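You operate a simulated robot arm through the tools that you are given. There is no shell and no other tool. Be economical: measure what you need, move in short steps, check, and stop when the job is done.

Carry out the task below with a simulated robot arm. There is one attempt and no reset: what you move stays moved.

TASK
Count the white cups on the top of the grey table, then put as many of the hinge blocks from the top of the grey table on the small blue tray.

It is judged by the outcome, as a careful person would: the job done as asked, and still so three seconds after it is handed in. It fails if anything else is knocked over, pushed out of place, dropped, spilled or broken.

THE ROBOT
A 7-joint arm with a two-finger parallel gripper, fixed in place. Base frame: the origin is at the foot of the arm, x ahead of it, y to its left, z up; the work surface is at about z = 0. Lengths are in cm, angles in degrees, forces in N, time in s.
With the tool pointing down near the work surface it reaches from about 24 to 62 cm from the base axis. Its first joint turns from -66.0 to 66.0 degrees. Payload 2.6 kg.
Tool frame: the origin (TCP) lies between the finger pads and is the grasp point; the fingertips stand 3 cm ahead of it; z points along the fingers, y is the line along which they close. The gripper opens to 9.4 cm. The fingers are 2.8 cm wide and 1 cm thick; the gripper's body (5 by 9.6 cm) begins 5.5 cm behind the TCP.
Orientation is that of the tool frame in the base frame, as a unit quaternion [w, x, y, z]. With the fingers straight down and closing along the base's y, the tool's x points along the base's -x, its y along +y and its z along -z.

THE INTERFACE
- The arm moves only by the tool servo_tool. Its argument "steps" is text: rows parted by semicolons, each of 4 numbers parted by spaces: the shift along the tool's x, y, z in units of 100 mm (1.0 is 100 mm), then the turn about the tool's z in units of 90 degrees (1.0 is 90 degrees). In form: x y z yaw; .... A call has 1 to 10 rows; each row is the pose to reach, as a shift and turn from the pose commanded when the call began, along the tool's axes at that moment. "claw" is the finger opening in cm, from 0 to 9.4, set as the call begins (left out, the last holds). A call with a number of a shift or a turn outside -1 to 1 is refused whole. A row lasts 0.2 s, in which the tool goes at most 5 cm and 8.6 degrees; a call with a longer step from one row to the next is refused whole, and so is a gripper value outside its range. A pose out of reach is approached as far as the arm can. The call stops where the force on the tool passes 40 N (or 10 N more than at its start, if that is more) or the arm is blocked; 0.2 s more then pass. The fingers move at their own pace (about 7.2 cm/s each) and stop on an object; they squeeze with about 30 N. The grip force told is the motor's: it shows also when the fingers shut on nothing. Time passes only in rows, and 0.2 s behind the last, so rows that repeat a pose let the fingers close. It gives the time, the measured TCP pose, the force on the tool (base axes), the opening and the grip force at its end, in the units of the frame above (readings bear some noise), and new pictures: "pictures" is both (left out), scene, wrist or none.
- Cameras (640 x 400 px; columns grow to the right, rows downward): "scene" is fixed at [0.38, 41.49, 56.76]; the picture's right is [-0.96, -0.27, 0.00], its down [-0.15, 0.53, -0.84] and it looks along [0.22, -0.80, -0.55] (base axes); focal length 322 px, centre (320, 200). "wrist" rides on the gripper at [-3.7, 0, -5.8] in the tool frame; the picture's right is [0.00, -1.00, 0.00], its down [0.97, 0.00, -0.24] and it looks along [0.24, 0.00, 0.97] (tool axes); focal length 218 px, centre (320, 200).
- measure_at(camera, pixels): for up to 12 pixels [column, row] of the newest picture of that camera ("zoom" is the newest enlarged one), the place [x, y, z] in the base frame of the surface seen there, good to about 0.2 cm. No time passes.
- zoom(camera, box): a new picture of the part [left, top, right, bottom] of that camera's present view, enlarged. No time passes.
- close_job(): hands the job in; it is judged then, once.

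Work in short steps. Measure before you move; look again where a grasp or a placing could have gone wrong, and mend it. You have 60 turns and 120 pictures in all, the two below and enlarged ones among them. Open the gripper and draw the arm clear of the work before you hand the job in, unless the task says otherwise; then end with one line.

The tools are called after "Emit:" as a command line: name --argument value ..., lists and objects as JSON in quotes. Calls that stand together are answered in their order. servo_tool: Moves the arm, as the interface text tells. Its arguments: {"type":"object","properties":{"steps":{"type":"string"},"claw":{"type":"number"},"pictures":{"type":"string","enum":["both","scene","wrist","none"]}},"required":["steps"]} The other tools are called the same way: measure_at (camera, pixels) gives the place of the surface under pixels of a picture; zoom (camera, box) takes an enlarged picture of a part of a camera's view; close_job () hands the job in.

At the start:

```text
clock: 0.0
tcp_pos: [35.17, -6.82, 33.13]
tcp_rot: [0.0, 0.0, 1.0, 0.0]
ft_force: [0.8, 0.2, -0.1]
opening: 9.39
finger_force: 0.1
```

scene: 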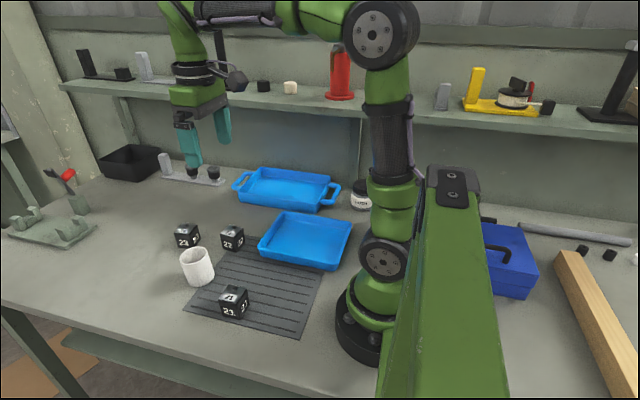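
wrist: 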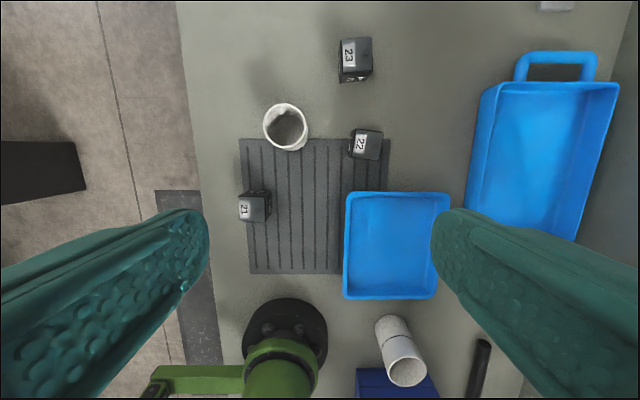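

I see one white cup near (197,267), an unclear white object near (361,195), and dark numbered cubes. I'll zoom in to identify everything.

Emit:
zoom --camera "scene" --box '[160, 200, 360, 325]'

Emit:
zoom --camera "scene" --box '[0, 130, 240, 280]'

Emit:
zoom --camera "wrist" --box '[220, 20, 460, 170]'

Emit:
zoom --camera "wrist" --box '[320, 280, 480, 400]'

Emit:
zoom --camera "scene" --box '[320, 150, 640, 350]'

```text
3.20 times, centred on (260, 262) of scene
```

zoom: 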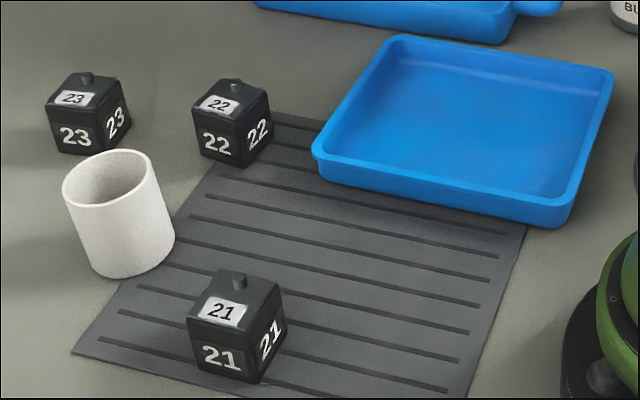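

```text
2.67 times, centred on (120, 205) of scene
```

zoom: 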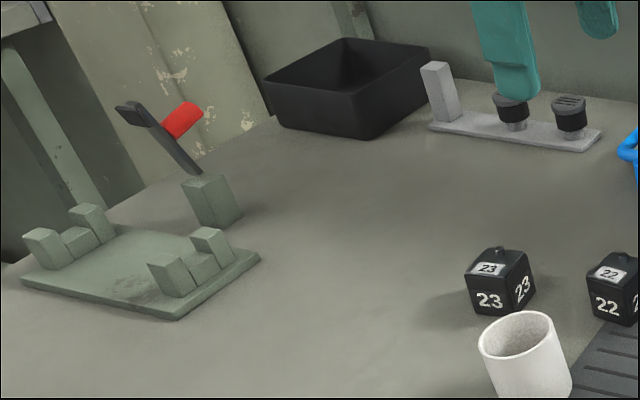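

```text
2.67 times, centred on (340, 95) of wrist
```

zoom: 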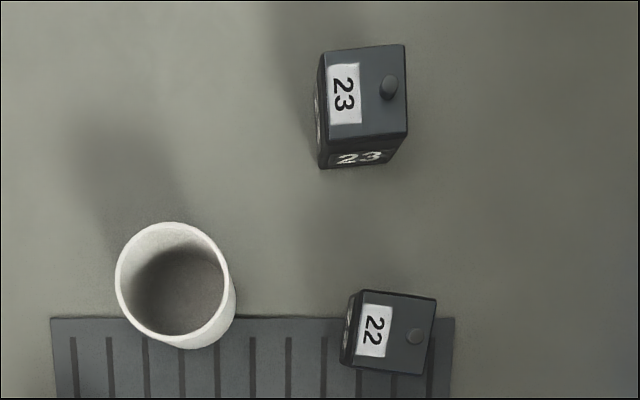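

```text
3.33 times, centred on (400, 340) of wrist
```

zoom: 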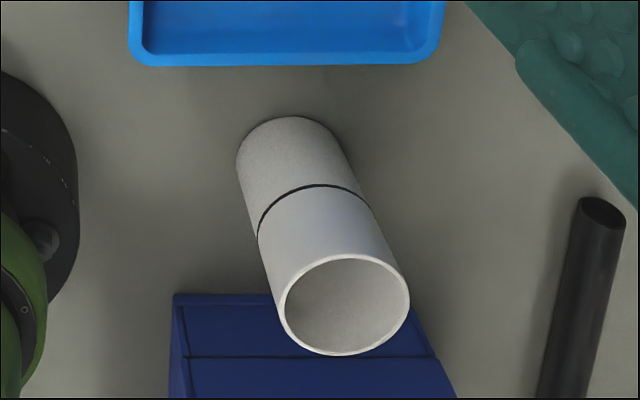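

```text
2.00 times, centred on (480, 250) of scene
```

zoom: 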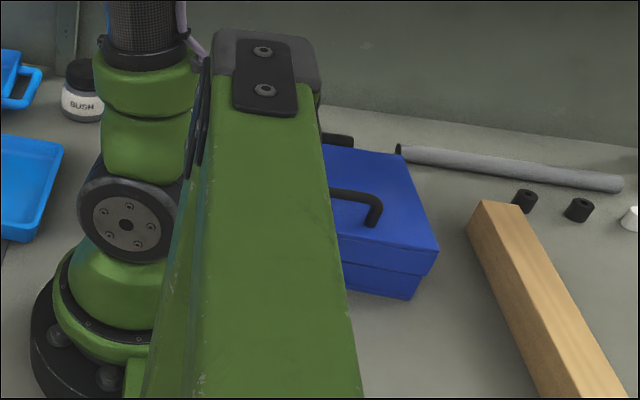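

A stack of what seem to be two white cups stands behind the arm base. There's also something white at the right edge of the scene (636,255), plus objects on the shelf. I'll look at these.

Emit:
zoom --camera "scene" --box '[560, 210, 640, 270]'

Emit:
zoom --camera "scene" --box '[40, 30, 360, 200]'

Emit:
zoom --camera "scene" --box '[400, 40, 640, 160]'

Emit:
measure_at --camera "wrist" --pixels '[[393, 325], [398, 345], [406, 372], [425, 372], [388, 374], [378, 325], [405, 365], [396, 333], [285, 130], [555, 5]]'

Emit:
measure_at --camera "scene" --pixels '[[636, 258], [185, 230], [231, 232], [233, 293], [305, 240], [197, 250], [261, 248], [294, 268], [351, 223], [285, 212], [201, 276]]'

```text
6.67 times, centred on (600, 240) of scene
```

zoom: 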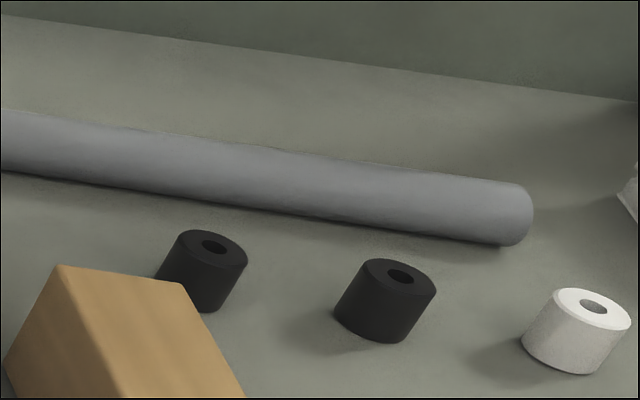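

```text
2.00 times, centred on (200, 115) of scene
```

zoom: 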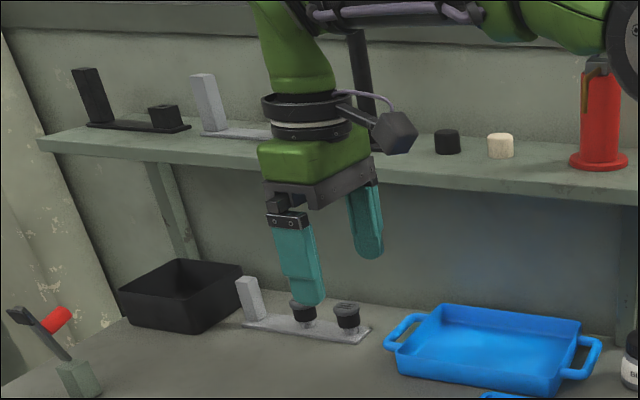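

```text
2.67 times, centred on (520, 100) of scene
```

zoom: 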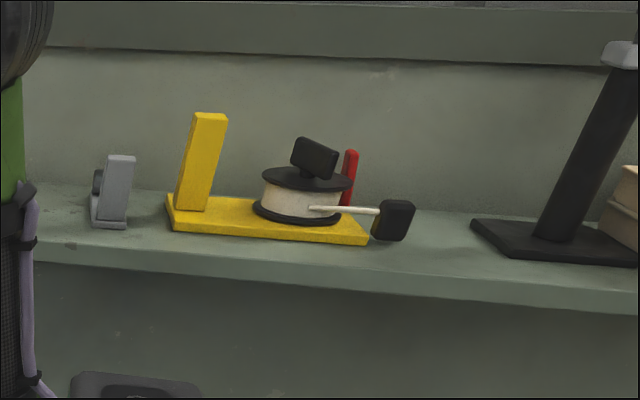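

```text
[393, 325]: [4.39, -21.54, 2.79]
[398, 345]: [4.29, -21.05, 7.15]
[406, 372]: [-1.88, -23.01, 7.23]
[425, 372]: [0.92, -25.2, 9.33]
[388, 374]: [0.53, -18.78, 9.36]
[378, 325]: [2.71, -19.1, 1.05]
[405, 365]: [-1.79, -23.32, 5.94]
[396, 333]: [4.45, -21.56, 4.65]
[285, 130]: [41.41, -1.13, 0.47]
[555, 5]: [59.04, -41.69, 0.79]
```

```text
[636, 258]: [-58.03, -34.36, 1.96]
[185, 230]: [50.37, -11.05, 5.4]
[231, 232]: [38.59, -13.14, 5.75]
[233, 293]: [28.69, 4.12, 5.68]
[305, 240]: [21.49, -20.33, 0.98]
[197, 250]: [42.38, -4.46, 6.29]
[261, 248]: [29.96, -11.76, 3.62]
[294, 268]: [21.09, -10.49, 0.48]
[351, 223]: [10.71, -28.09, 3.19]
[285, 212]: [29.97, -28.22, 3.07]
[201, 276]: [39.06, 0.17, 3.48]
```

The far white piece is a 2 cm bushing, not a cup. I'll raise the camera and shift it toward the base to see the stack and the area hidden behind the arm.

Emit:
servo_tool --steps "0.15 -0.25 -0.25 0; 0.3 -0.5 -0.5 0; 0.45 -0.75 -0.75 0; 0.6 -1.0 -1.0 0; 0.6 -1.0 -1.0 0"

```text
clock: 1.2
tcp_pos: [29.18, -16.98, 43.0]
tcp_rot: [0.001, -0.001, 1.0, 0.0]
ft_force: [-0.2, -0.1, 0.4]
opening: 9.39
finger_force: 0.0
```

scene: 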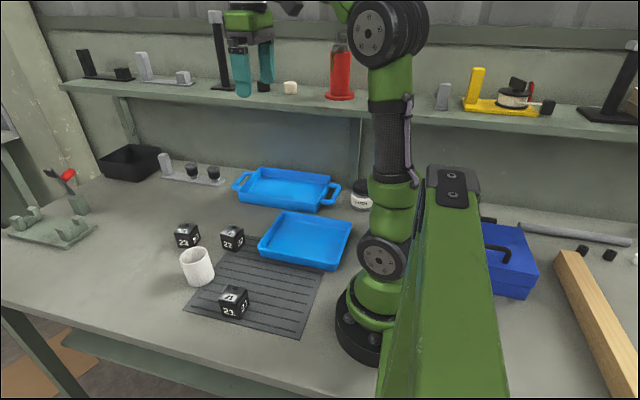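
wrist: 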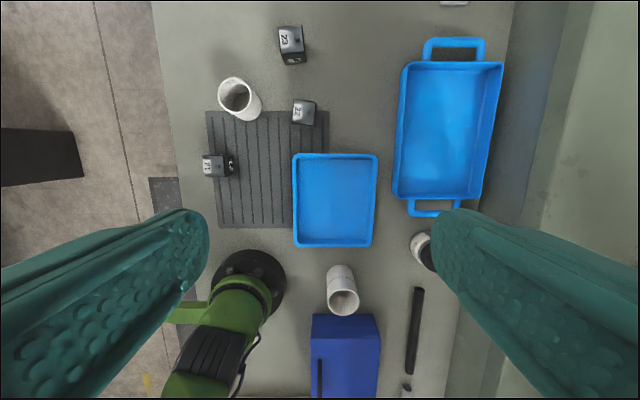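

Let me zoom on the stack, the area around the base, and the inside of the cups.

Emit:
zoom --camera "wrist" --box '[280, 240, 440, 340]'

Emit:
zoom --camera "wrist" --box '[180, 290, 460, 400]'

Emit:
zoom --camera "wrist" --box '[190, 10, 350, 110]'

Emit:
measure_at --camera "wrist" --pixels '[[342, 298], [330, 298], [356, 298], [343, 280], [342, 314], [342, 304], [340, 268], [345, 285], [315, 390], [380, 390], [420, 390], [300, 390]]'

```text
4.00 times, centred on (360, 290) of wrist
```

zoom: 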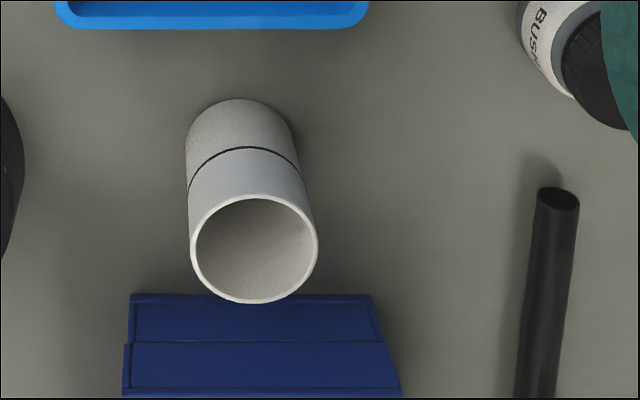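

```text
2.29 times, centred on (320, 345) of wrist
```

zoom: 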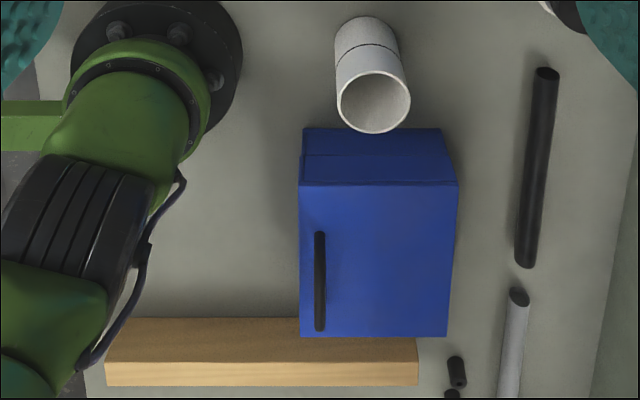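

```text
4.00 times, centred on (270, 60) of wrist
```

zoom: 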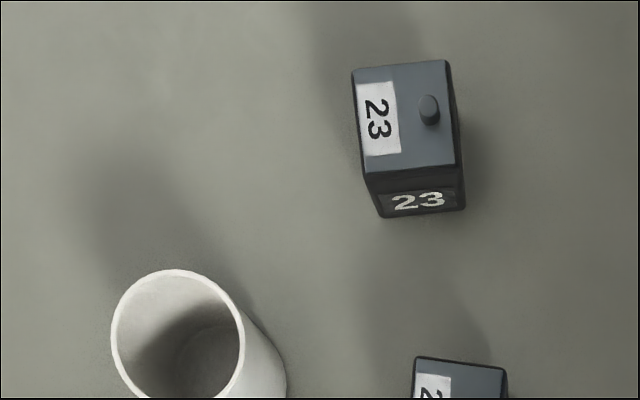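

```text
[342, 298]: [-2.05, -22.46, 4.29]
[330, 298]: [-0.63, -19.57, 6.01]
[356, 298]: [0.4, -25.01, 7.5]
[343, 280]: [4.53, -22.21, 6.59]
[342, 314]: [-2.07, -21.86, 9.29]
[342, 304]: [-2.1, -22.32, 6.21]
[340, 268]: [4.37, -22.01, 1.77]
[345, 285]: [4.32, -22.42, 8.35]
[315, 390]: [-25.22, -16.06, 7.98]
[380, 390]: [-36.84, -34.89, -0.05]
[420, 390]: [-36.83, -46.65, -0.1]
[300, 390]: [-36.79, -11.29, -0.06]
```

The stack's rim is at z≈9.4 with a seam about halfway. I need to see inside and compare with the single cup, so I'll move more overhead.

Emit:
servo_tool --steps "0.4 -0.1 0 0; 0.8 -0.2 0 0; 1.0 -0.3 0 0; 1.0 -0.3 0 0" --pictures "wrist"

Emit:
measure_at --camera "scene" --pixels '[[180, 259], [195, 249], [211, 256], [196, 264], [195, 284], [205, 281], [212, 273]]'

```text
clock: 2.2
tcp_pos: [19.09, -20.04, 43.07]
tcp_rot: [0.001, 0.0, 1.0, 0.0]
ft_force: [0.0, 0.0, -0.3]
opening: 9.39
finger_force: 0.1
```

wrist: 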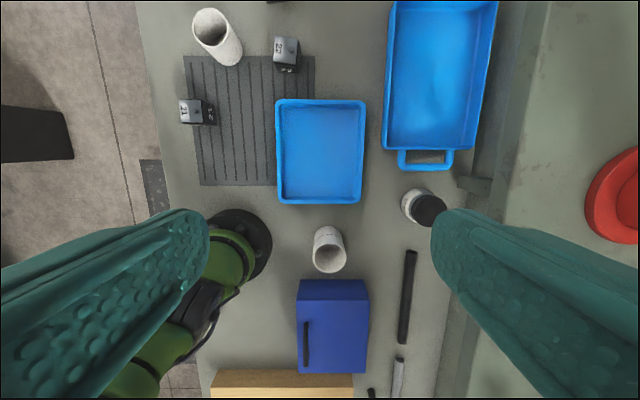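

```text
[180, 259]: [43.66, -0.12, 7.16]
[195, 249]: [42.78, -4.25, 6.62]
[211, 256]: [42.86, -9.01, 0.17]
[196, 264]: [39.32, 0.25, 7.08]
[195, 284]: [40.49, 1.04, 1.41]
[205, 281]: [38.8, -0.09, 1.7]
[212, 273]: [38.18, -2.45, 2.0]
```

Emit:
zoom --camera "wrist" --box '[290, 215, 370, 285]'

Emit:
zoom --camera "wrist" --box '[180, 0, 260, 70]'

Emit:
measure_at --camera "wrist" --pixels '[[329, 256], [328, 250], [330, 260], [315, 255], [343, 255], [329, 244], [328, 228], [330, 235], [329, 239], [329, 271], [328, 226]]'

```text
5.71 times, centred on (330, 250) of wrist
```

zoom: 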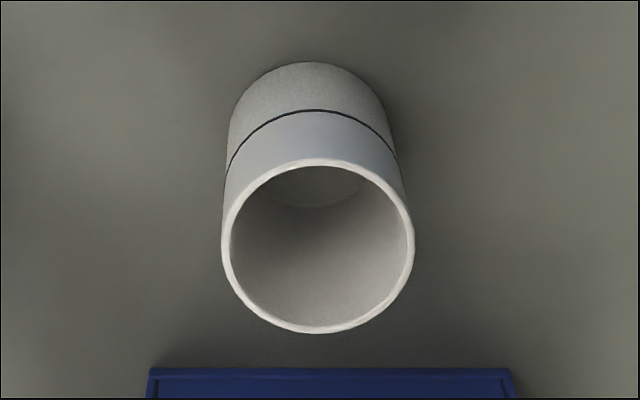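

```text
5.71 times, centred on (220, 35) of wrist
```

zoom: 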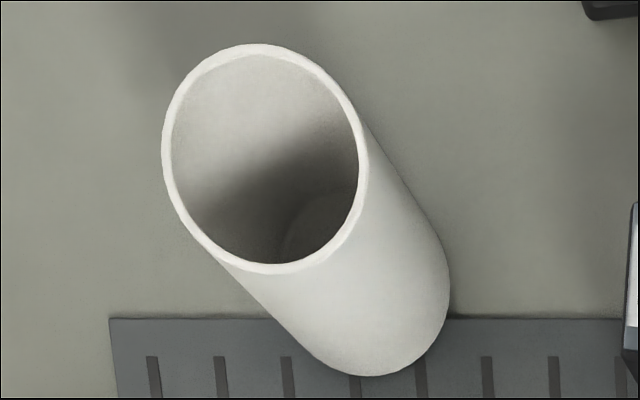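

```text
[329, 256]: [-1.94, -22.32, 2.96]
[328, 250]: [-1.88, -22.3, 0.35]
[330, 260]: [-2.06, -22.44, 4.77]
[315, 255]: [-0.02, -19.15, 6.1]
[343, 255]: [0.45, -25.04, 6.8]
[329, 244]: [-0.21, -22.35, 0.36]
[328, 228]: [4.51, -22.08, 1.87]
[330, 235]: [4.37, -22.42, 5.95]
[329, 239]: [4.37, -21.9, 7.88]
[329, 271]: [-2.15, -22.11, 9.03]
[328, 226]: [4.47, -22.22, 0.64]
```

The inner floor seems to be at z≈0.4, which suggests one tall vessel and not two cups. I'll measure the floor and wall more densely.

Emit:
zoom --camera "wrist" --box '[308, 222, 350, 276]'

Emit:
measure_at --camera "wrist" --pixels '[[326, 246], [332, 246], [329, 247], [326, 249], [333, 248], [329, 245], [329, 229], [329, 231], [329, 233], [329, 236], [329, 238], [329, 240]]'

Emit:
servo_tool --steps "0 0 0.5 0; 0 0 1.0 0; 0.3 0 1.0 0; 0.5 0 1.0 0; 0.5 0 1.0 0" --pictures "wrist"

```text
7.41 times, centred on (329, 249) of wrist
```

zoom: 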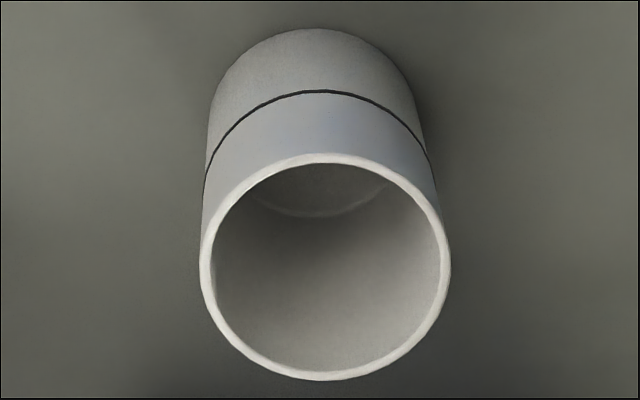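

```text
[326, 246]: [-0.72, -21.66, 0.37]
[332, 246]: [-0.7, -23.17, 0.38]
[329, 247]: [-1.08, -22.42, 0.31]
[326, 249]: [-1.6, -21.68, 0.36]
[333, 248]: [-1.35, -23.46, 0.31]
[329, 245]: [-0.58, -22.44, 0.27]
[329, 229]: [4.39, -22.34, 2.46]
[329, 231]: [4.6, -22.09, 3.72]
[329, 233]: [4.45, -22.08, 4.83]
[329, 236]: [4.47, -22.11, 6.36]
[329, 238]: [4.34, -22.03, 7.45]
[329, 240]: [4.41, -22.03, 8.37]
```

```text
clock: 3.4
tcp_pos: [14.16, -19.98, 33.05]
tcp_rot: [0.0, 0.0, 1.0, 0.001]
ft_force: [0.2, -0.8, 0.2]
opening: 9.4
finger_force: 0.0
```

wrist: 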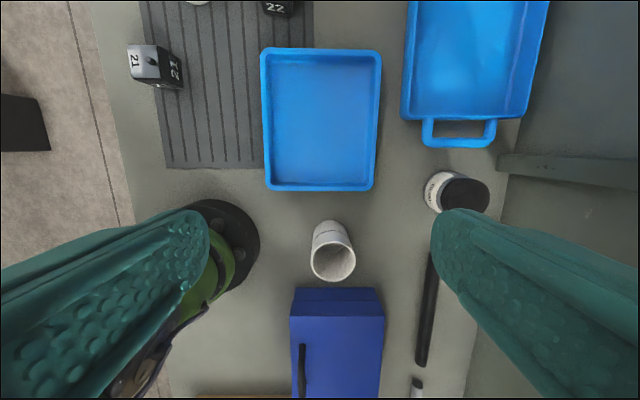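

Emit:
zoom --camera "wrist" --box '[295, 210, 375, 290]'

Emit:
measure_at --camera "wrist" --pixels '[[333, 262], [332, 255], [333, 278], [331, 250], [331, 247], [314, 260], [353, 260], [329, 235], [328, 240]]'

```text
5.00 times, centred on (335, 250) of wrist
```

zoom: 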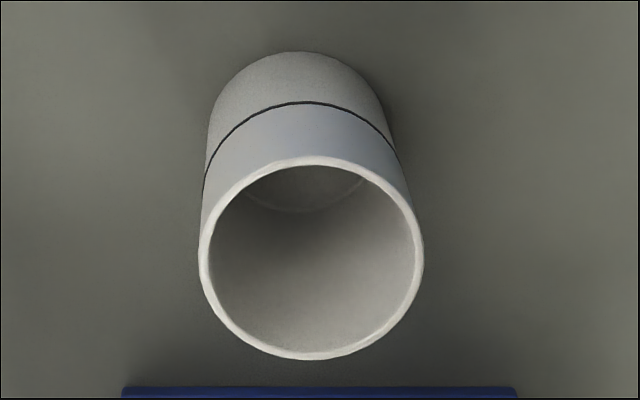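

```text
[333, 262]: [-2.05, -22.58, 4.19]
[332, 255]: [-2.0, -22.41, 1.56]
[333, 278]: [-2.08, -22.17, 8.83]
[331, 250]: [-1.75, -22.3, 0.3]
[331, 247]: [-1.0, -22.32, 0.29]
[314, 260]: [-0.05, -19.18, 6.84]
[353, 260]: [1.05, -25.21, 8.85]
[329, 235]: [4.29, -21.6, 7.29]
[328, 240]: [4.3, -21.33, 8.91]
```

The tall vessel is one open white piece with a single floor at z≈0.3. The earlier zoom also showed a light object at the scene's far right edge, so I'll check that and view the far right part of the table.

Emit:
zoom --camera "scene" --box '[600, 215, 640, 245]'

Emit:
measure_at --camera "scene" --pixels '[[639, 236], [638, 234], [639, 230], [639, 242], [639, 222], [639, 390], [600, 390], [560, 390], [5, 290], [5, 250]]'

Emit:
servo_tool --steps "0 0 -0.5 0; 0 0 -1.0 0; 0.1 0 -1.0 0; 0.1 0 -1.0 0" --pictures "none"

Emit:
servo_tool --steps "0 0 -0.5 0; 0 0 -1.0 0; 0 0 -1.0 0" --pictures "wrist"

```text
13.33 times, centred on (620, 230) of scene
```

zoom: 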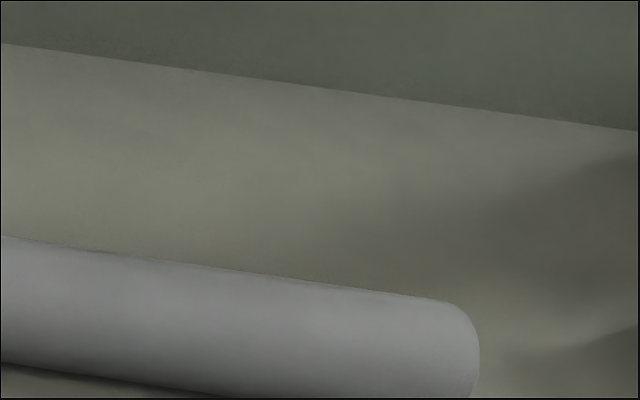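

```text
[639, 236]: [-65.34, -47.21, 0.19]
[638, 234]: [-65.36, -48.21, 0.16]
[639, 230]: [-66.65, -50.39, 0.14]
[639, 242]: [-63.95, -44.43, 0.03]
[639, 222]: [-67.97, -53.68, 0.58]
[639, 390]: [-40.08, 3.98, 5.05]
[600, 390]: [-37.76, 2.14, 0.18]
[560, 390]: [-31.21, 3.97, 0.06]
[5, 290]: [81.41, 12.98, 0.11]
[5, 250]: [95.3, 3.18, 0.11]
```

```text
clock: 4.4
tcp_pos: [13.12, -20.1, 43.16]
tcp_rot: [-0.001, 0.0, 1.0, 0.001]
ft_force: [-0.3, 0.3, 0.4]
opening: 9.4
finger_force: 0.0
```

```text
clock: 5.2
tcp_pos: [13.35, -19.8, 49.41]
tcp_rot: [0.0, 0.0, 1.0, 0.0]
ft_force: [0.8, -0.1, 0.5]
opening: 9.4
finger_force: 0.0
out of reach, approached as far as the arm can: row 2, 3
```

wrist: 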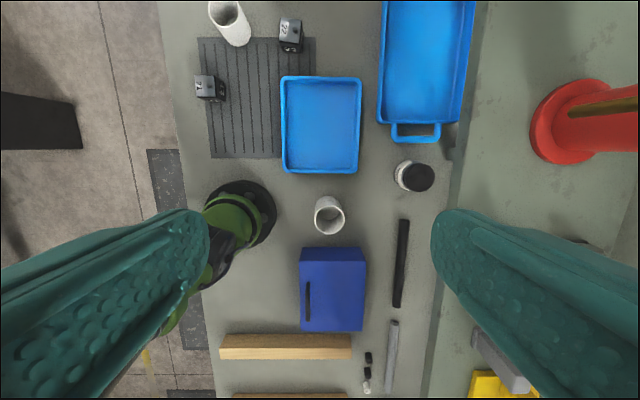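

The zoom can reach slightly beyond the frame, so I'll use it to check the far right side (light object near column 646), and also the left.

Emit:
zoom --camera "scene" --box '[630, 150, 640, 290]'

Emit:
zoom --camera "wrist" --box '[200, 330, 440, 400]'

Emit:
zoom --camera "scene" --box '[0, 130, 20, 330]'

```text
2.86 times, centred on (635, 220) of scene
```

zoom: 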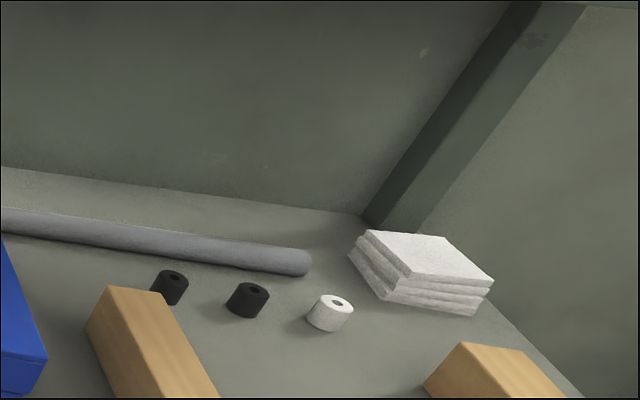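

```text
2.67 times, centred on (320, 365) of wrist
```

zoom: 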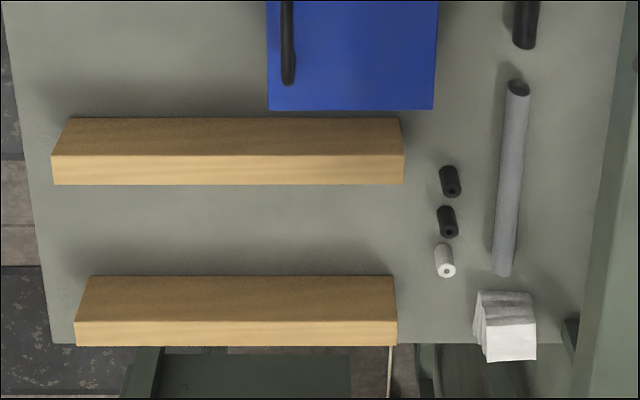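

```text
2.00 times, centred on (10, 230) of scene
```

zoom: 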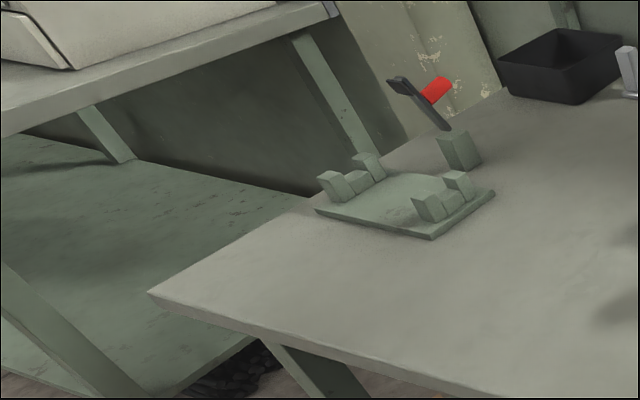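

No cups at either end (a stack of white pads, bushings). I'll look at the tall vessel from a lower angle to decide whether it's a cup.

Emit:
servo_tool --steps "-0.2 0 0.4 0; -0.4 0 0.8 0; -0.6 0 1.0 0; -0.6 0 1.0 0" --pictures "none"

Emit:
servo_tool --steps "0 0 0.5 0; 0 0 1.0 0; 0 0 1.0 0" --pictures "none"

Emit:
servo_tool --steps "0 0 0.5 0; 0 0 1.0 0; 0 0 1.0 0" --pictures "wrist"

Emit:
zoom --camera "wrist" --box '[270, 290, 430, 400]'

```text
clock: 6.2
tcp_pos: [19.22, -19.76, 39.2]
tcp_rot: [0.001, 0.0, 1.0, 0.0]
ft_force: [-0.5, -0.2, 0.1]
opening: 9.38
finger_force: 0.1
```

```text
clock: 7.0
tcp_pos: [19.12, -20.04, 29.11]
tcp_rot: [0.0, 0.0, 1.0, 0.0]
ft_force: [-0.5, 0.3, -0.4]
opening: 9.39
finger_force: 0.1
```

```text
clock: 7.8
tcp_pos: [19.24, -20.05, 19.23]
tcp_rot: [0.001, 0.001, 1.0, 0.0]
ft_force: [0.9, -0.4, -0.3]
opening: 9.39
finger_force: 0.1
```

wrist: 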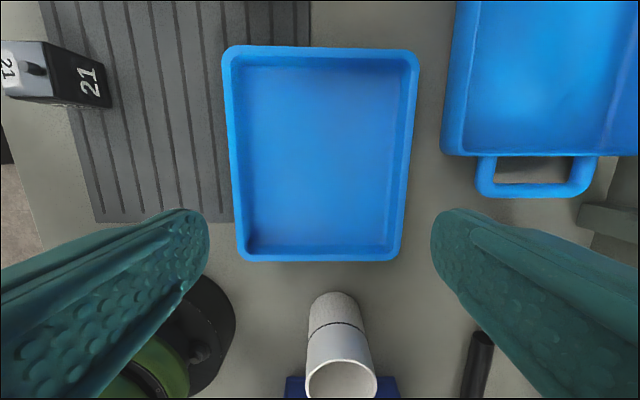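

```text
3.64 times, centred on (350, 345) of wrist
```

zoom: 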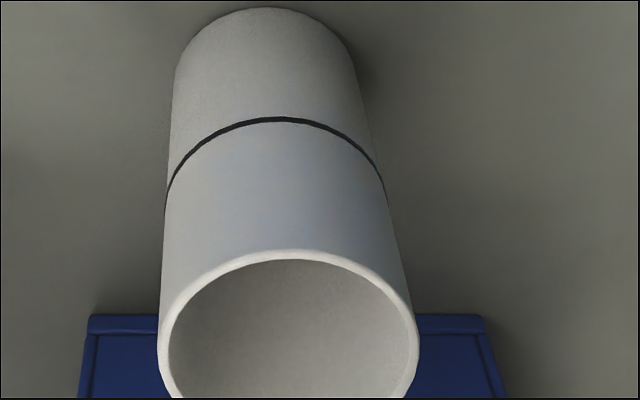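

It's a single open white vessel with a line around it, of the same diameter and wall as the other cup, so I count it as a cup: 2 so far. I'll swing over to the left side to check the ground behind the base and get good views of blocks 21 and 22.

Emit:
servo_tool --steps "-0.3 0 -0.4 0; -0.6 0 -0.8 0; -0.9 0.2 -1.0 0; -0.9 0.6 -1.0 0; -0.9 1.0 -1.0 0" --pictures "none"

Emit:
servo_tool --steps "0 0.4 -0.25 0; 0 0.8 -0.5 0; 0 1.0 -0.8 0; 0 1.0 -0.8 0" --pictures "none"

Emit:
servo_tool --steps "0.2 0.4 0 0; 0.4 0.8 0 0; 0.6 1.0 0 0; 0.6 1.0 0 0"

```text
clock: 9.0
tcp_pos: [28.26, -9.99, 29.25]
tcp_rot: [0.0, 0.001, 1.0, 0.001]
ft_force: [-0.7, 1.1, 0.1]
opening: 9.37
finger_force: 0.0
```

```text
clock: 10.0
tcp_pos: [28.4, 0.02, 37.29]
tcp_rot: [0.0, 0.0, 1.0, 0.0]
ft_force: [-0.1, -0.9, -0.3]
opening: 9.38
finger_force: 0.1
```

```text
clock: 11.0
tcp_pos: [22.17, 10.16, 37.37]
tcp_rot: [0.0, 0.0, 1.0, 0.0]
ft_force: [-0.8, -0.2, 0.4]
opening: 9.39
finger_force: 0.0
```

scene: 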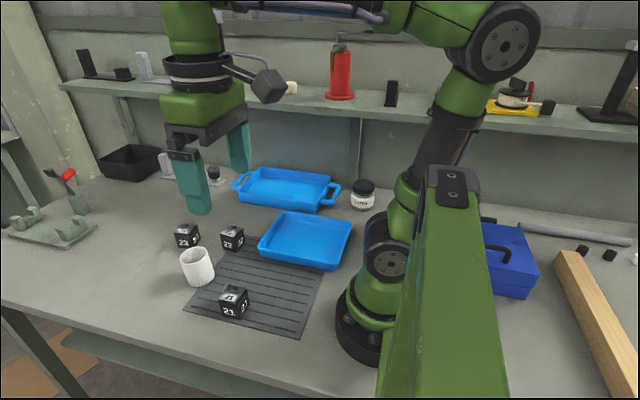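
wrist: 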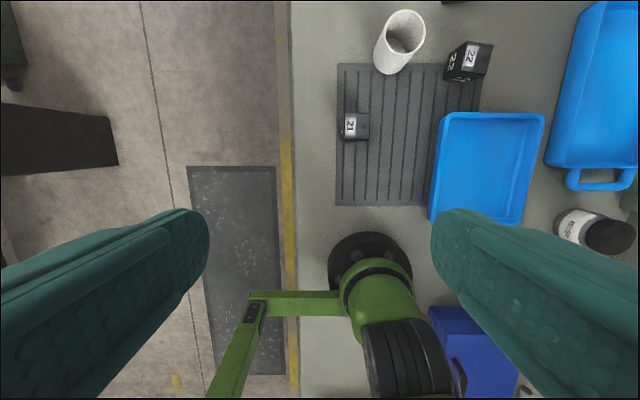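

Nothing behind the base. Now I'll measure blocks 21 and 22 and the tray.

Emit:
zoom --camera "scene" --box '[160, 215, 260, 325]'

Emit:
zoom --camera "wrist" --box '[320, 90, 400, 150]'

Emit:
zoom --camera "wrist" --box '[430, 30, 510, 90]'

Emit:
measure_at --camera "wrist" --pixels '[[490, 160], [440, 120], [542, 120], [520, 222], [445, 215], [455, 130], [500, 120]]'

```text
3.64 times, centred on (210, 270) of scene
```

zoom: 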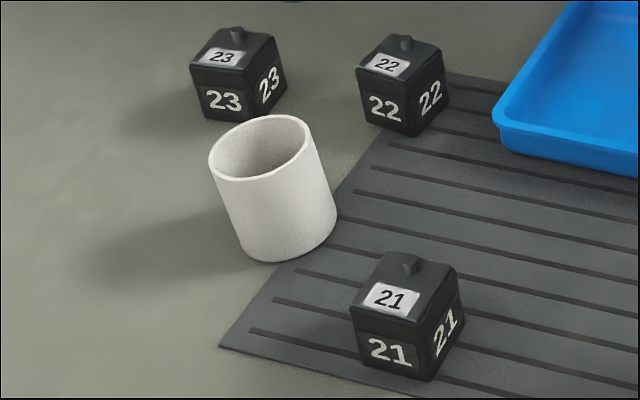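

```text
6.67 times, centred on (360, 120) of wrist
```

zoom: 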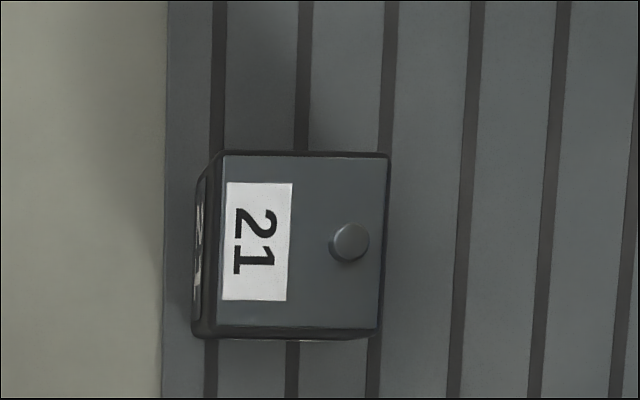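

```text
6.67 times, centred on (470, 60) of wrist
```

zoom: 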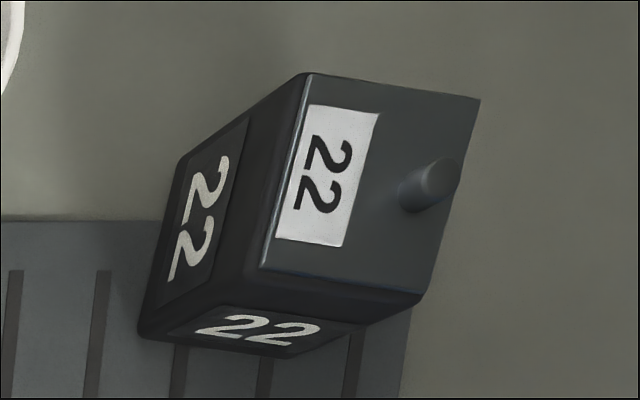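

```text
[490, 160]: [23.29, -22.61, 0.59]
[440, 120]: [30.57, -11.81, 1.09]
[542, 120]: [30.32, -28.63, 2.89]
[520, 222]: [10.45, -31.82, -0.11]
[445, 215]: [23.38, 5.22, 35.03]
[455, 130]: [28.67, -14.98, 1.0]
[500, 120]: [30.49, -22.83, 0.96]
```

Emit:
measure_at --camera "wrist" --pixels '[[346.5, 114], [369, 114.5], [367.5, 138], [345, 137.5], [364.5, 126.5], [469.5, 42.5], [492, 46], [484, 72], [463, 69], [486, 58], [355, 126]]'

Emit:
measure_at --camera "scene" --pixels '[[345, 225], [262, 248], [330, 268], [288, 213], [310, 235], [350, 228]]'

```text
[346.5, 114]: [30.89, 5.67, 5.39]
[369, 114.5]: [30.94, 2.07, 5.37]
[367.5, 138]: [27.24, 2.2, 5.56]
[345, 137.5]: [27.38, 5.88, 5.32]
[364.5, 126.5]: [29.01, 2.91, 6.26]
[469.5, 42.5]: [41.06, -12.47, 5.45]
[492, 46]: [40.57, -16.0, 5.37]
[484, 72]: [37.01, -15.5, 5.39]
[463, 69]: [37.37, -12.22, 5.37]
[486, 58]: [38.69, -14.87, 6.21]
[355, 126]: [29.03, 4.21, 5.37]
```

```text
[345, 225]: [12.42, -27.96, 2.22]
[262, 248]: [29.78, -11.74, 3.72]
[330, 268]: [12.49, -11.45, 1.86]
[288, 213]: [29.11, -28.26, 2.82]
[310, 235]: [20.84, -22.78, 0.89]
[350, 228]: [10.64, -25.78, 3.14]
```

Block 21: centre about (29.1, 3.95), top z 5.4, nearly aligned. Block 22: centre (39.0, −14.05), about 7° rotated. I'll go above 21 with claw 7.5.

Emit:
servo_tool --steps "-0.3 -0.3 0.2 0.02; -0.55 -0.55 0.5 0.02; -0.69 -0.62 0.9 0.02; -0.69 -0.62 1.0 0.02" --claw 7.5 --pictures "none"

Emit:
servo_tool --steps "0 0 0.5 0; 0 0 1.0 0; 0 0 1.0 0; 0 0 1.0 0" --pictures "wrist"

```text
clock: 12.0
tcp_pos: [29.15, 3.82, 27.32]
tcp_rot: [0.0, 0.016, 1.0, 0.001]
ft_force: [0.0, 0.0, 0.8]
opening: 7.49
finger_force: 0.1
```

```text
clock: 13.0
tcp_pos: [29.34, 3.69, 17.38]
tcp_rot: [0.0, 0.015, 1.0, 0.0]
ft_force: [-1.0, 0.3, 0.3]
opening: 7.51
finger_force: 0.1
```

wrist: 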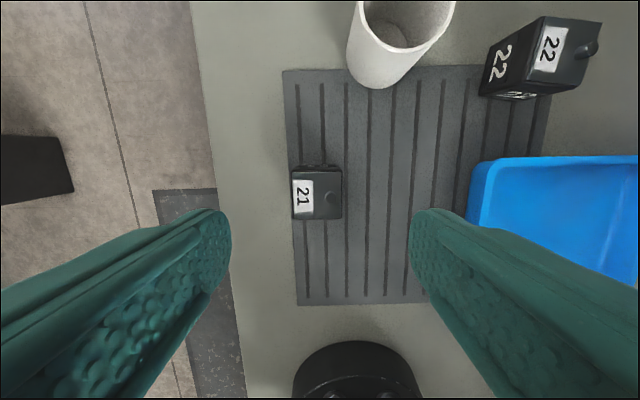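

Emit:
measure_at --camera "wrist" --pixels '[[294, 173], [339, 172], [339, 216], [295, 216], [317, 195]]'

Emit:
zoom --camera "wrist" --box '[277, 150, 357, 230]'

```text
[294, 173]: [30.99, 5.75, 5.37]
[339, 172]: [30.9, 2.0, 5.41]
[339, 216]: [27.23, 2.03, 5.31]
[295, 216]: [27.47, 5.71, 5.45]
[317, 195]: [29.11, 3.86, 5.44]
```

```text
5.00 times, centred on (317, 190) of wrist
```

zoom: 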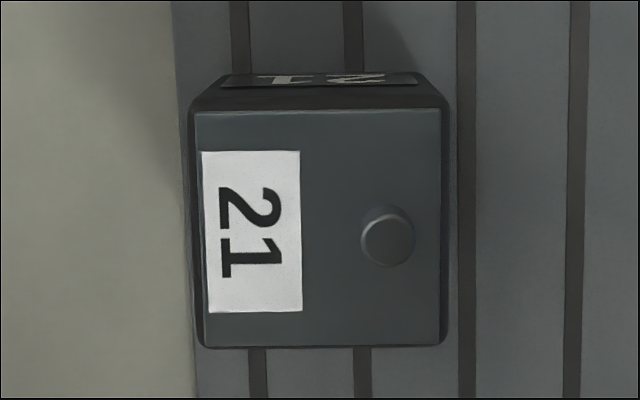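

Aligned. Descend to TCP z≈3.6 and grip.

Emit:
servo_tool --steps "0.02 0.01 0.4 0; 0.02 0.01 0.8 0; 0.02 0.01 1.0 0; 0.02 0.01 1.0 0" --pictures "none"

Emit:
servo_tool --steps "0 0 0.2 0; 0 0 0.36 0; 0 0 0.36 0" --pictures "scene"

Emit:
servo_tool --steps "0 0 0 0; 0 0 0 0; 0 0 0 0" --claw 2 --pictures "wrist"

```text
clock: 14.0
tcp_pos: [28.98, 3.81, 7.44]
tcp_rot: [0.0, 0.016, 1.0, 0.0]
ft_force: [-0.1, 0.3, 0.1]
opening: 7.49
finger_force: 0.1
```

```text
clock: 14.8
tcp_pos: [29.04, 3.8, 3.74]
tcp_rot: [0.0, 0.016, 1.0, 0.0]
ft_force: [0.2, -0.8, -0.5]
opening: 7.48
finger_force: 0.1
```

scene: 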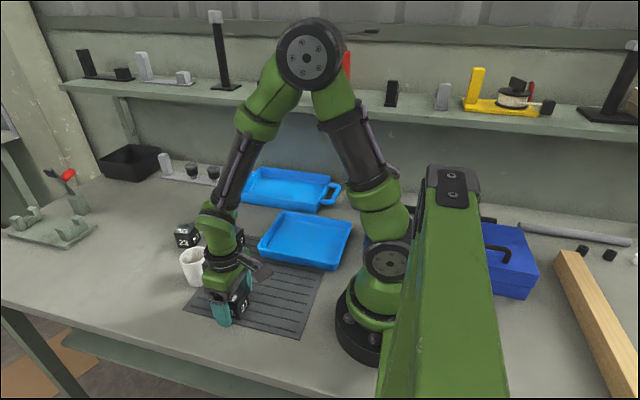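

```text
clock: 15.6
tcp_pos: [29.06, 3.78, 3.7]
tcp_rot: [0.0, 0.016, 1.0, 0.0]
ft_force: [-0.2, -0.2, -0.5]
opening: 4.81
finger_force: 29.6
```

wrist: 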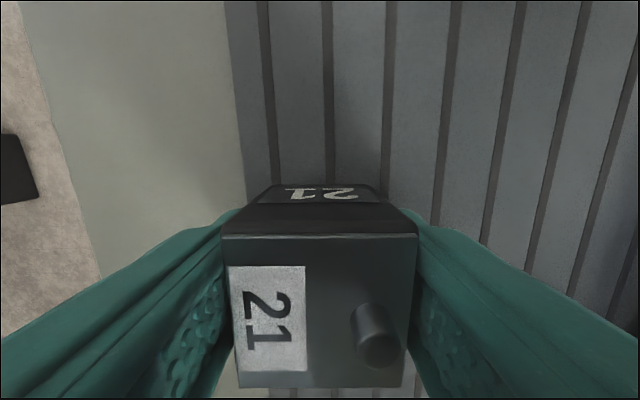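

Block 21 is gripped (opening 4.81, 30 N). Lift and carry toward the tray.

Emit:
servo_tool --steps "0 0 -0.2 0; 0 0 -0.5 0; 0 0 -0.9 0; 0 0 -1.0 0" --pictures "none"

Emit:
servo_tool --steps "0 -0.3 0 -0.02; 0 -0.6 0 -0.02; 0 -0.9 0 -0.02; 0 -1.0 0 -0.02" --pictures "none"

Emit:
servo_tool --steps "0.2 -0.3 0 0; 0.4 -0.6 0 0; 0.7 -0.9 0 0; 0.9 -1.0 0 0; 0.9 -1.0 0 0" --pictures "both"

```text
clock: 16.6
tcp_pos: [28.96, 3.88, 13.64]
tcp_rot: [0.0, 0.016, 1.0, 0.0]
ft_force: [0.5, 0.6, -1.5]
opening: 4.77
finger_force: 30.2
```

```text
clock: 17.6
tcp_pos: [28.75, -6.17, 13.76]
tcp_rot: [0.0, -0.001, 1.0, 0.0]
ft_force: [-0.5, -0.2, -2.0]
opening: 4.76
finger_force: 29.9
```

```text
clock: 18.8
tcp_pos: [19.53, -16.2, 13.53]
tcp_rot: [0.0, -0.001, 1.0, 0.0]
ft_force: [0.1, -0.4, -1.0]
opening: 4.76
finger_force: 29.9
```

scene: 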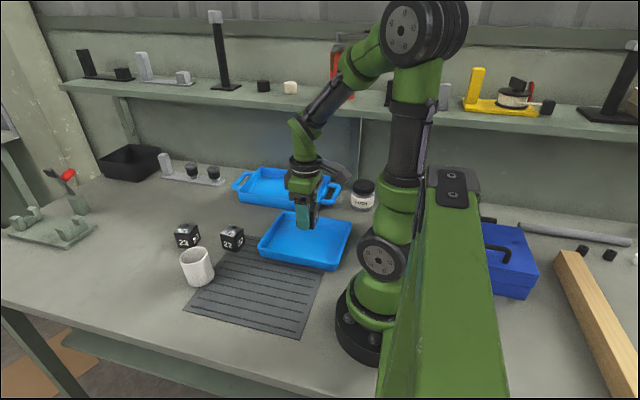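
wrist: 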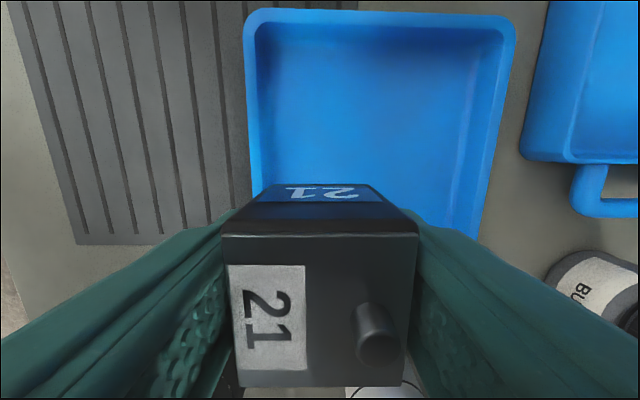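

Emit:
servo_tool --steps "0.2 -0.38 0 0; 0.2 -0.38 0.4 0; 0.2 -0.38 0.75 0; 0.2 -0.38 0.75 0" --pictures "none"

Emit:
servo_tool --steps "0 0 0.1 0; 0 0 0.17 0; 0 0 0.17 0" --pictures "wrist"

```text
clock: 19.8
tcp_pos: [17.6, -20.16, 6.29]
tcp_rot: [0.0, -0.001, 1.0, 0.0]
ft_force: [1.3, -0.3, -1.3]
opening: 4.79
finger_force: 30.3
```

```text
clock: 20.6
tcp_pos: [17.74, -19.91, 4.55]
tcp_rot: [0.0, 0.0, 1.0, 0.0]
ft_force: [0.7, -0.6, -0.5]
opening: 4.79
finger_force: 30.4
```

wrist: 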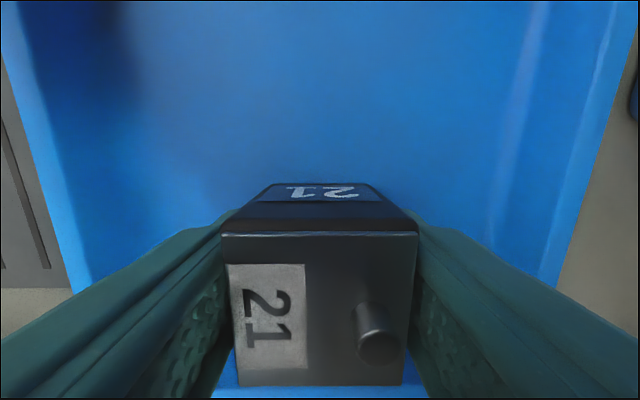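

Emit:
servo_tool --steps "0 0 0.02 0; 0 0 0.035 0; 0 0 0.035 0" --pictures "none"

Emit:
servo_tool --steps "0 0 0 0; 0 0 0 0; 0 0 0 0" --claw 7.5 --pictures "none"

Emit:
servo_tool --steps "0 0 -0.3 0; 0 0 -0.7 0; 0 0 -1 0; 0 0 -1 0" --pictures "both"

```text
clock: 21.4
tcp_pos: [17.75, -20.01, 4.19]
tcp_rot: [0.001, 0.001, 1.0, -0.001]
ft_force: [-4.9, 1.7, 30.3]
opening: 4.82
finger_force: 29.6
```

```text
clock: 22.2
tcp_pos: [17.57, -19.85, 4.01]
tcp_rot: [-0.001, -0.001, 1.0, 0.0]
ft_force: [-0.1, -0.1, 0.5]
opening: 7.51
finger_force: 0.0
```

```text
clock: 23.2
tcp_pos: [17.76, -19.88, 14.21]
tcp_rot: [0.0, 0.0, 1.0, 0.0]
ft_force: [-0.4, 0.8, 0.1]
opening: 7.51
finger_force: 0.1
```

scene: 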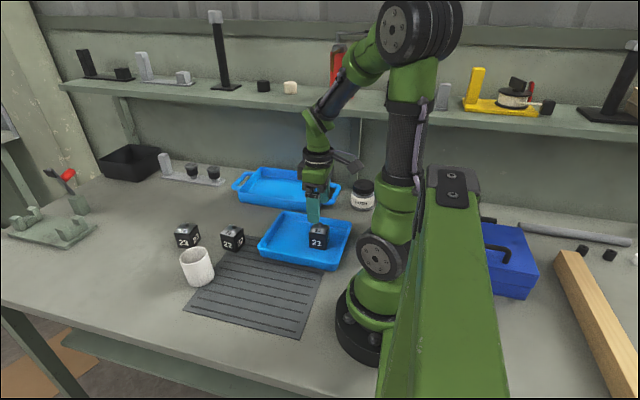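
wrist: 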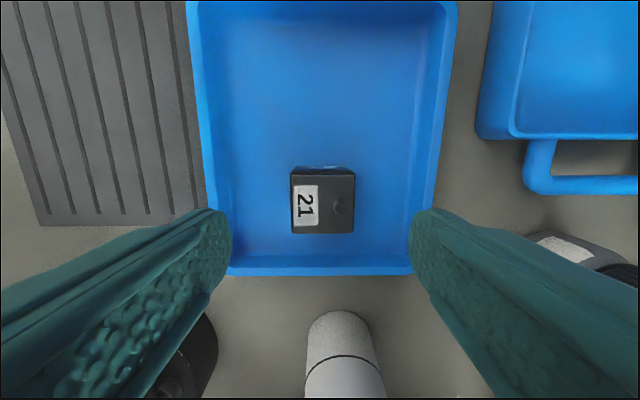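

Block 21 stands upright in the tray (contact at TCP z≈4.3). Next, block 22 at (39.0, −14.05).

Emit:
servo_tool --steps "-0.4 0.1 -0.1 0; -0.8 0.2 -0.2 0; -1.0 0.3 -0.2 0; -1.0 0.3 -0.2 0" --pictures "none"

Emit:
servo_tool --steps "-0.4 0.1 0 0.04; -0.8 0.2 0 0.08; -1.0 0.28 0 0.08; -1.0 0.28 0 0.08" --pictures "wrist"

Emit:
zoom --camera "wrist" --box '[260, 130, 400, 240]'

```text
clock: 24.2
tcp_pos: [27.74, -16.78, 16.15]
tcp_rot: [0.0, -0.001, 1.0, 0.001]
ft_force: [-0.7, 0.0, 0.4]
opening: 7.5
finger_force: 0.1
```

```text
clock: 25.2
tcp_pos: [37.66, -14.13, 16.3]
tcp_rot: [0.0, 0.062, 0.998, 0.0]
ft_force: [-0.1, 0.3, -0.1]
opening: 7.5
finger_force: 0.1
```

wrist: 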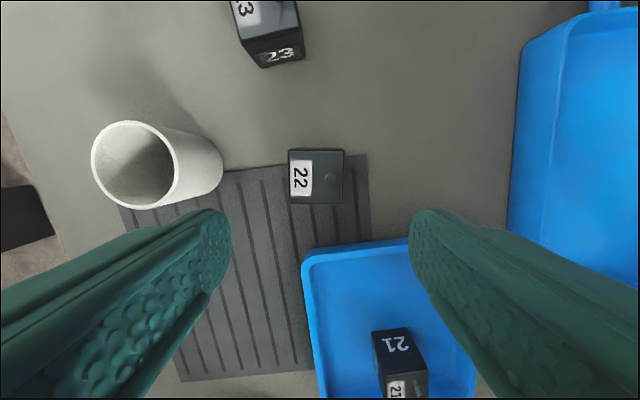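

```text
3.64 times, centred on (330, 185) of wrist
```

zoom: 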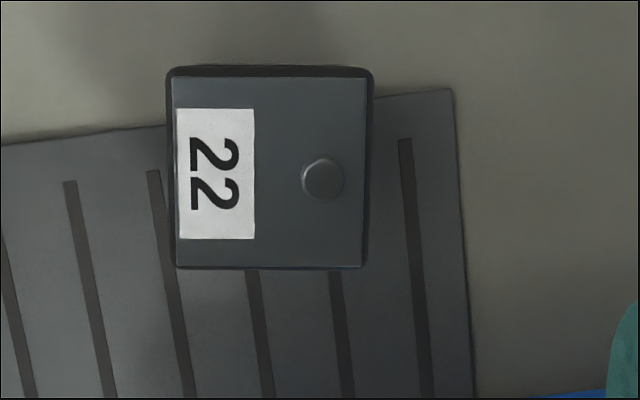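

Emit:
measure_at --camera "wrist" --pixels '[[291, 153], [341, 153], [340, 202], [292, 202], [316, 178]]'

```text
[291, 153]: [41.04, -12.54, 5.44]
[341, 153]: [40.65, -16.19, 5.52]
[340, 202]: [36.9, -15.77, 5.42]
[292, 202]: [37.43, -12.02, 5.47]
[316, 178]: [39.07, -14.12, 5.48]
```

Emit:
servo_tool --steps "-0.129 0.016 0.1 0; -0.129 0.016 0.5 0; -0.129 0.016 0.9 0; -0.129 0.016 0.9 0" --pictures "wrist"

Emit:
servo_tool --steps "0 0 0.2 0; 0 0 0.34 0; 0 0 0.34 0" --pictures "none"

Emit:
servo_tool --steps "0 0 0 0; 0 0 0 0; 0 0 0 0" --claw 2 --pictures "both"

```text
clock: 26.2
tcp_pos: [38.84, -14.01, 7.23]
tcp_rot: [0.0, 0.063, 0.998, 0.0]
ft_force: [-0.3, 0.4, 0.6]
opening: 7.49
finger_force: 0.0
```

wrist: 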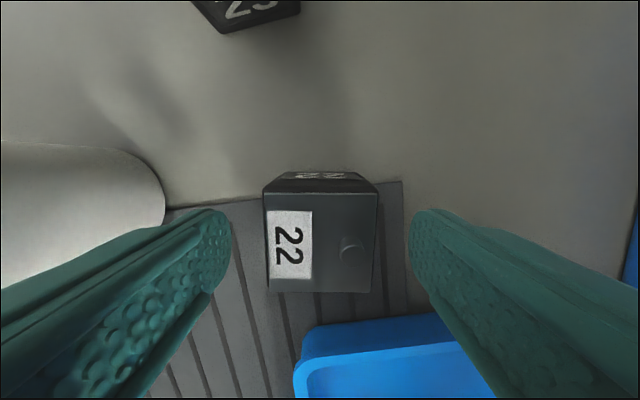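

```text
clock: 27.0
tcp_pos: [38.96, -13.92, 3.72]
tcp_rot: [0.0, 0.063, 0.998, 0.001]
ft_force: [-0.1, -0.2, -0.8]
opening: 7.49
finger_force: 0.1
```

```text
clock: 27.8
tcp_pos: [38.92, -13.83, 3.81]
tcp_rot: [0.0, 0.063, 0.998, 0.0]
ft_force: [0.1, 0.2, -1.0]
opening: 4.78
finger_force: 29.7
```

scene: 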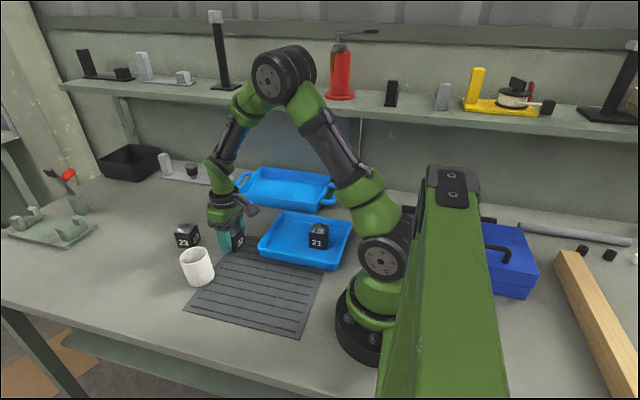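
wrist: 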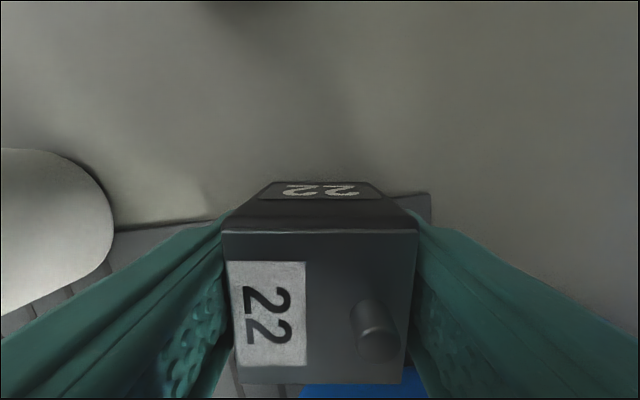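

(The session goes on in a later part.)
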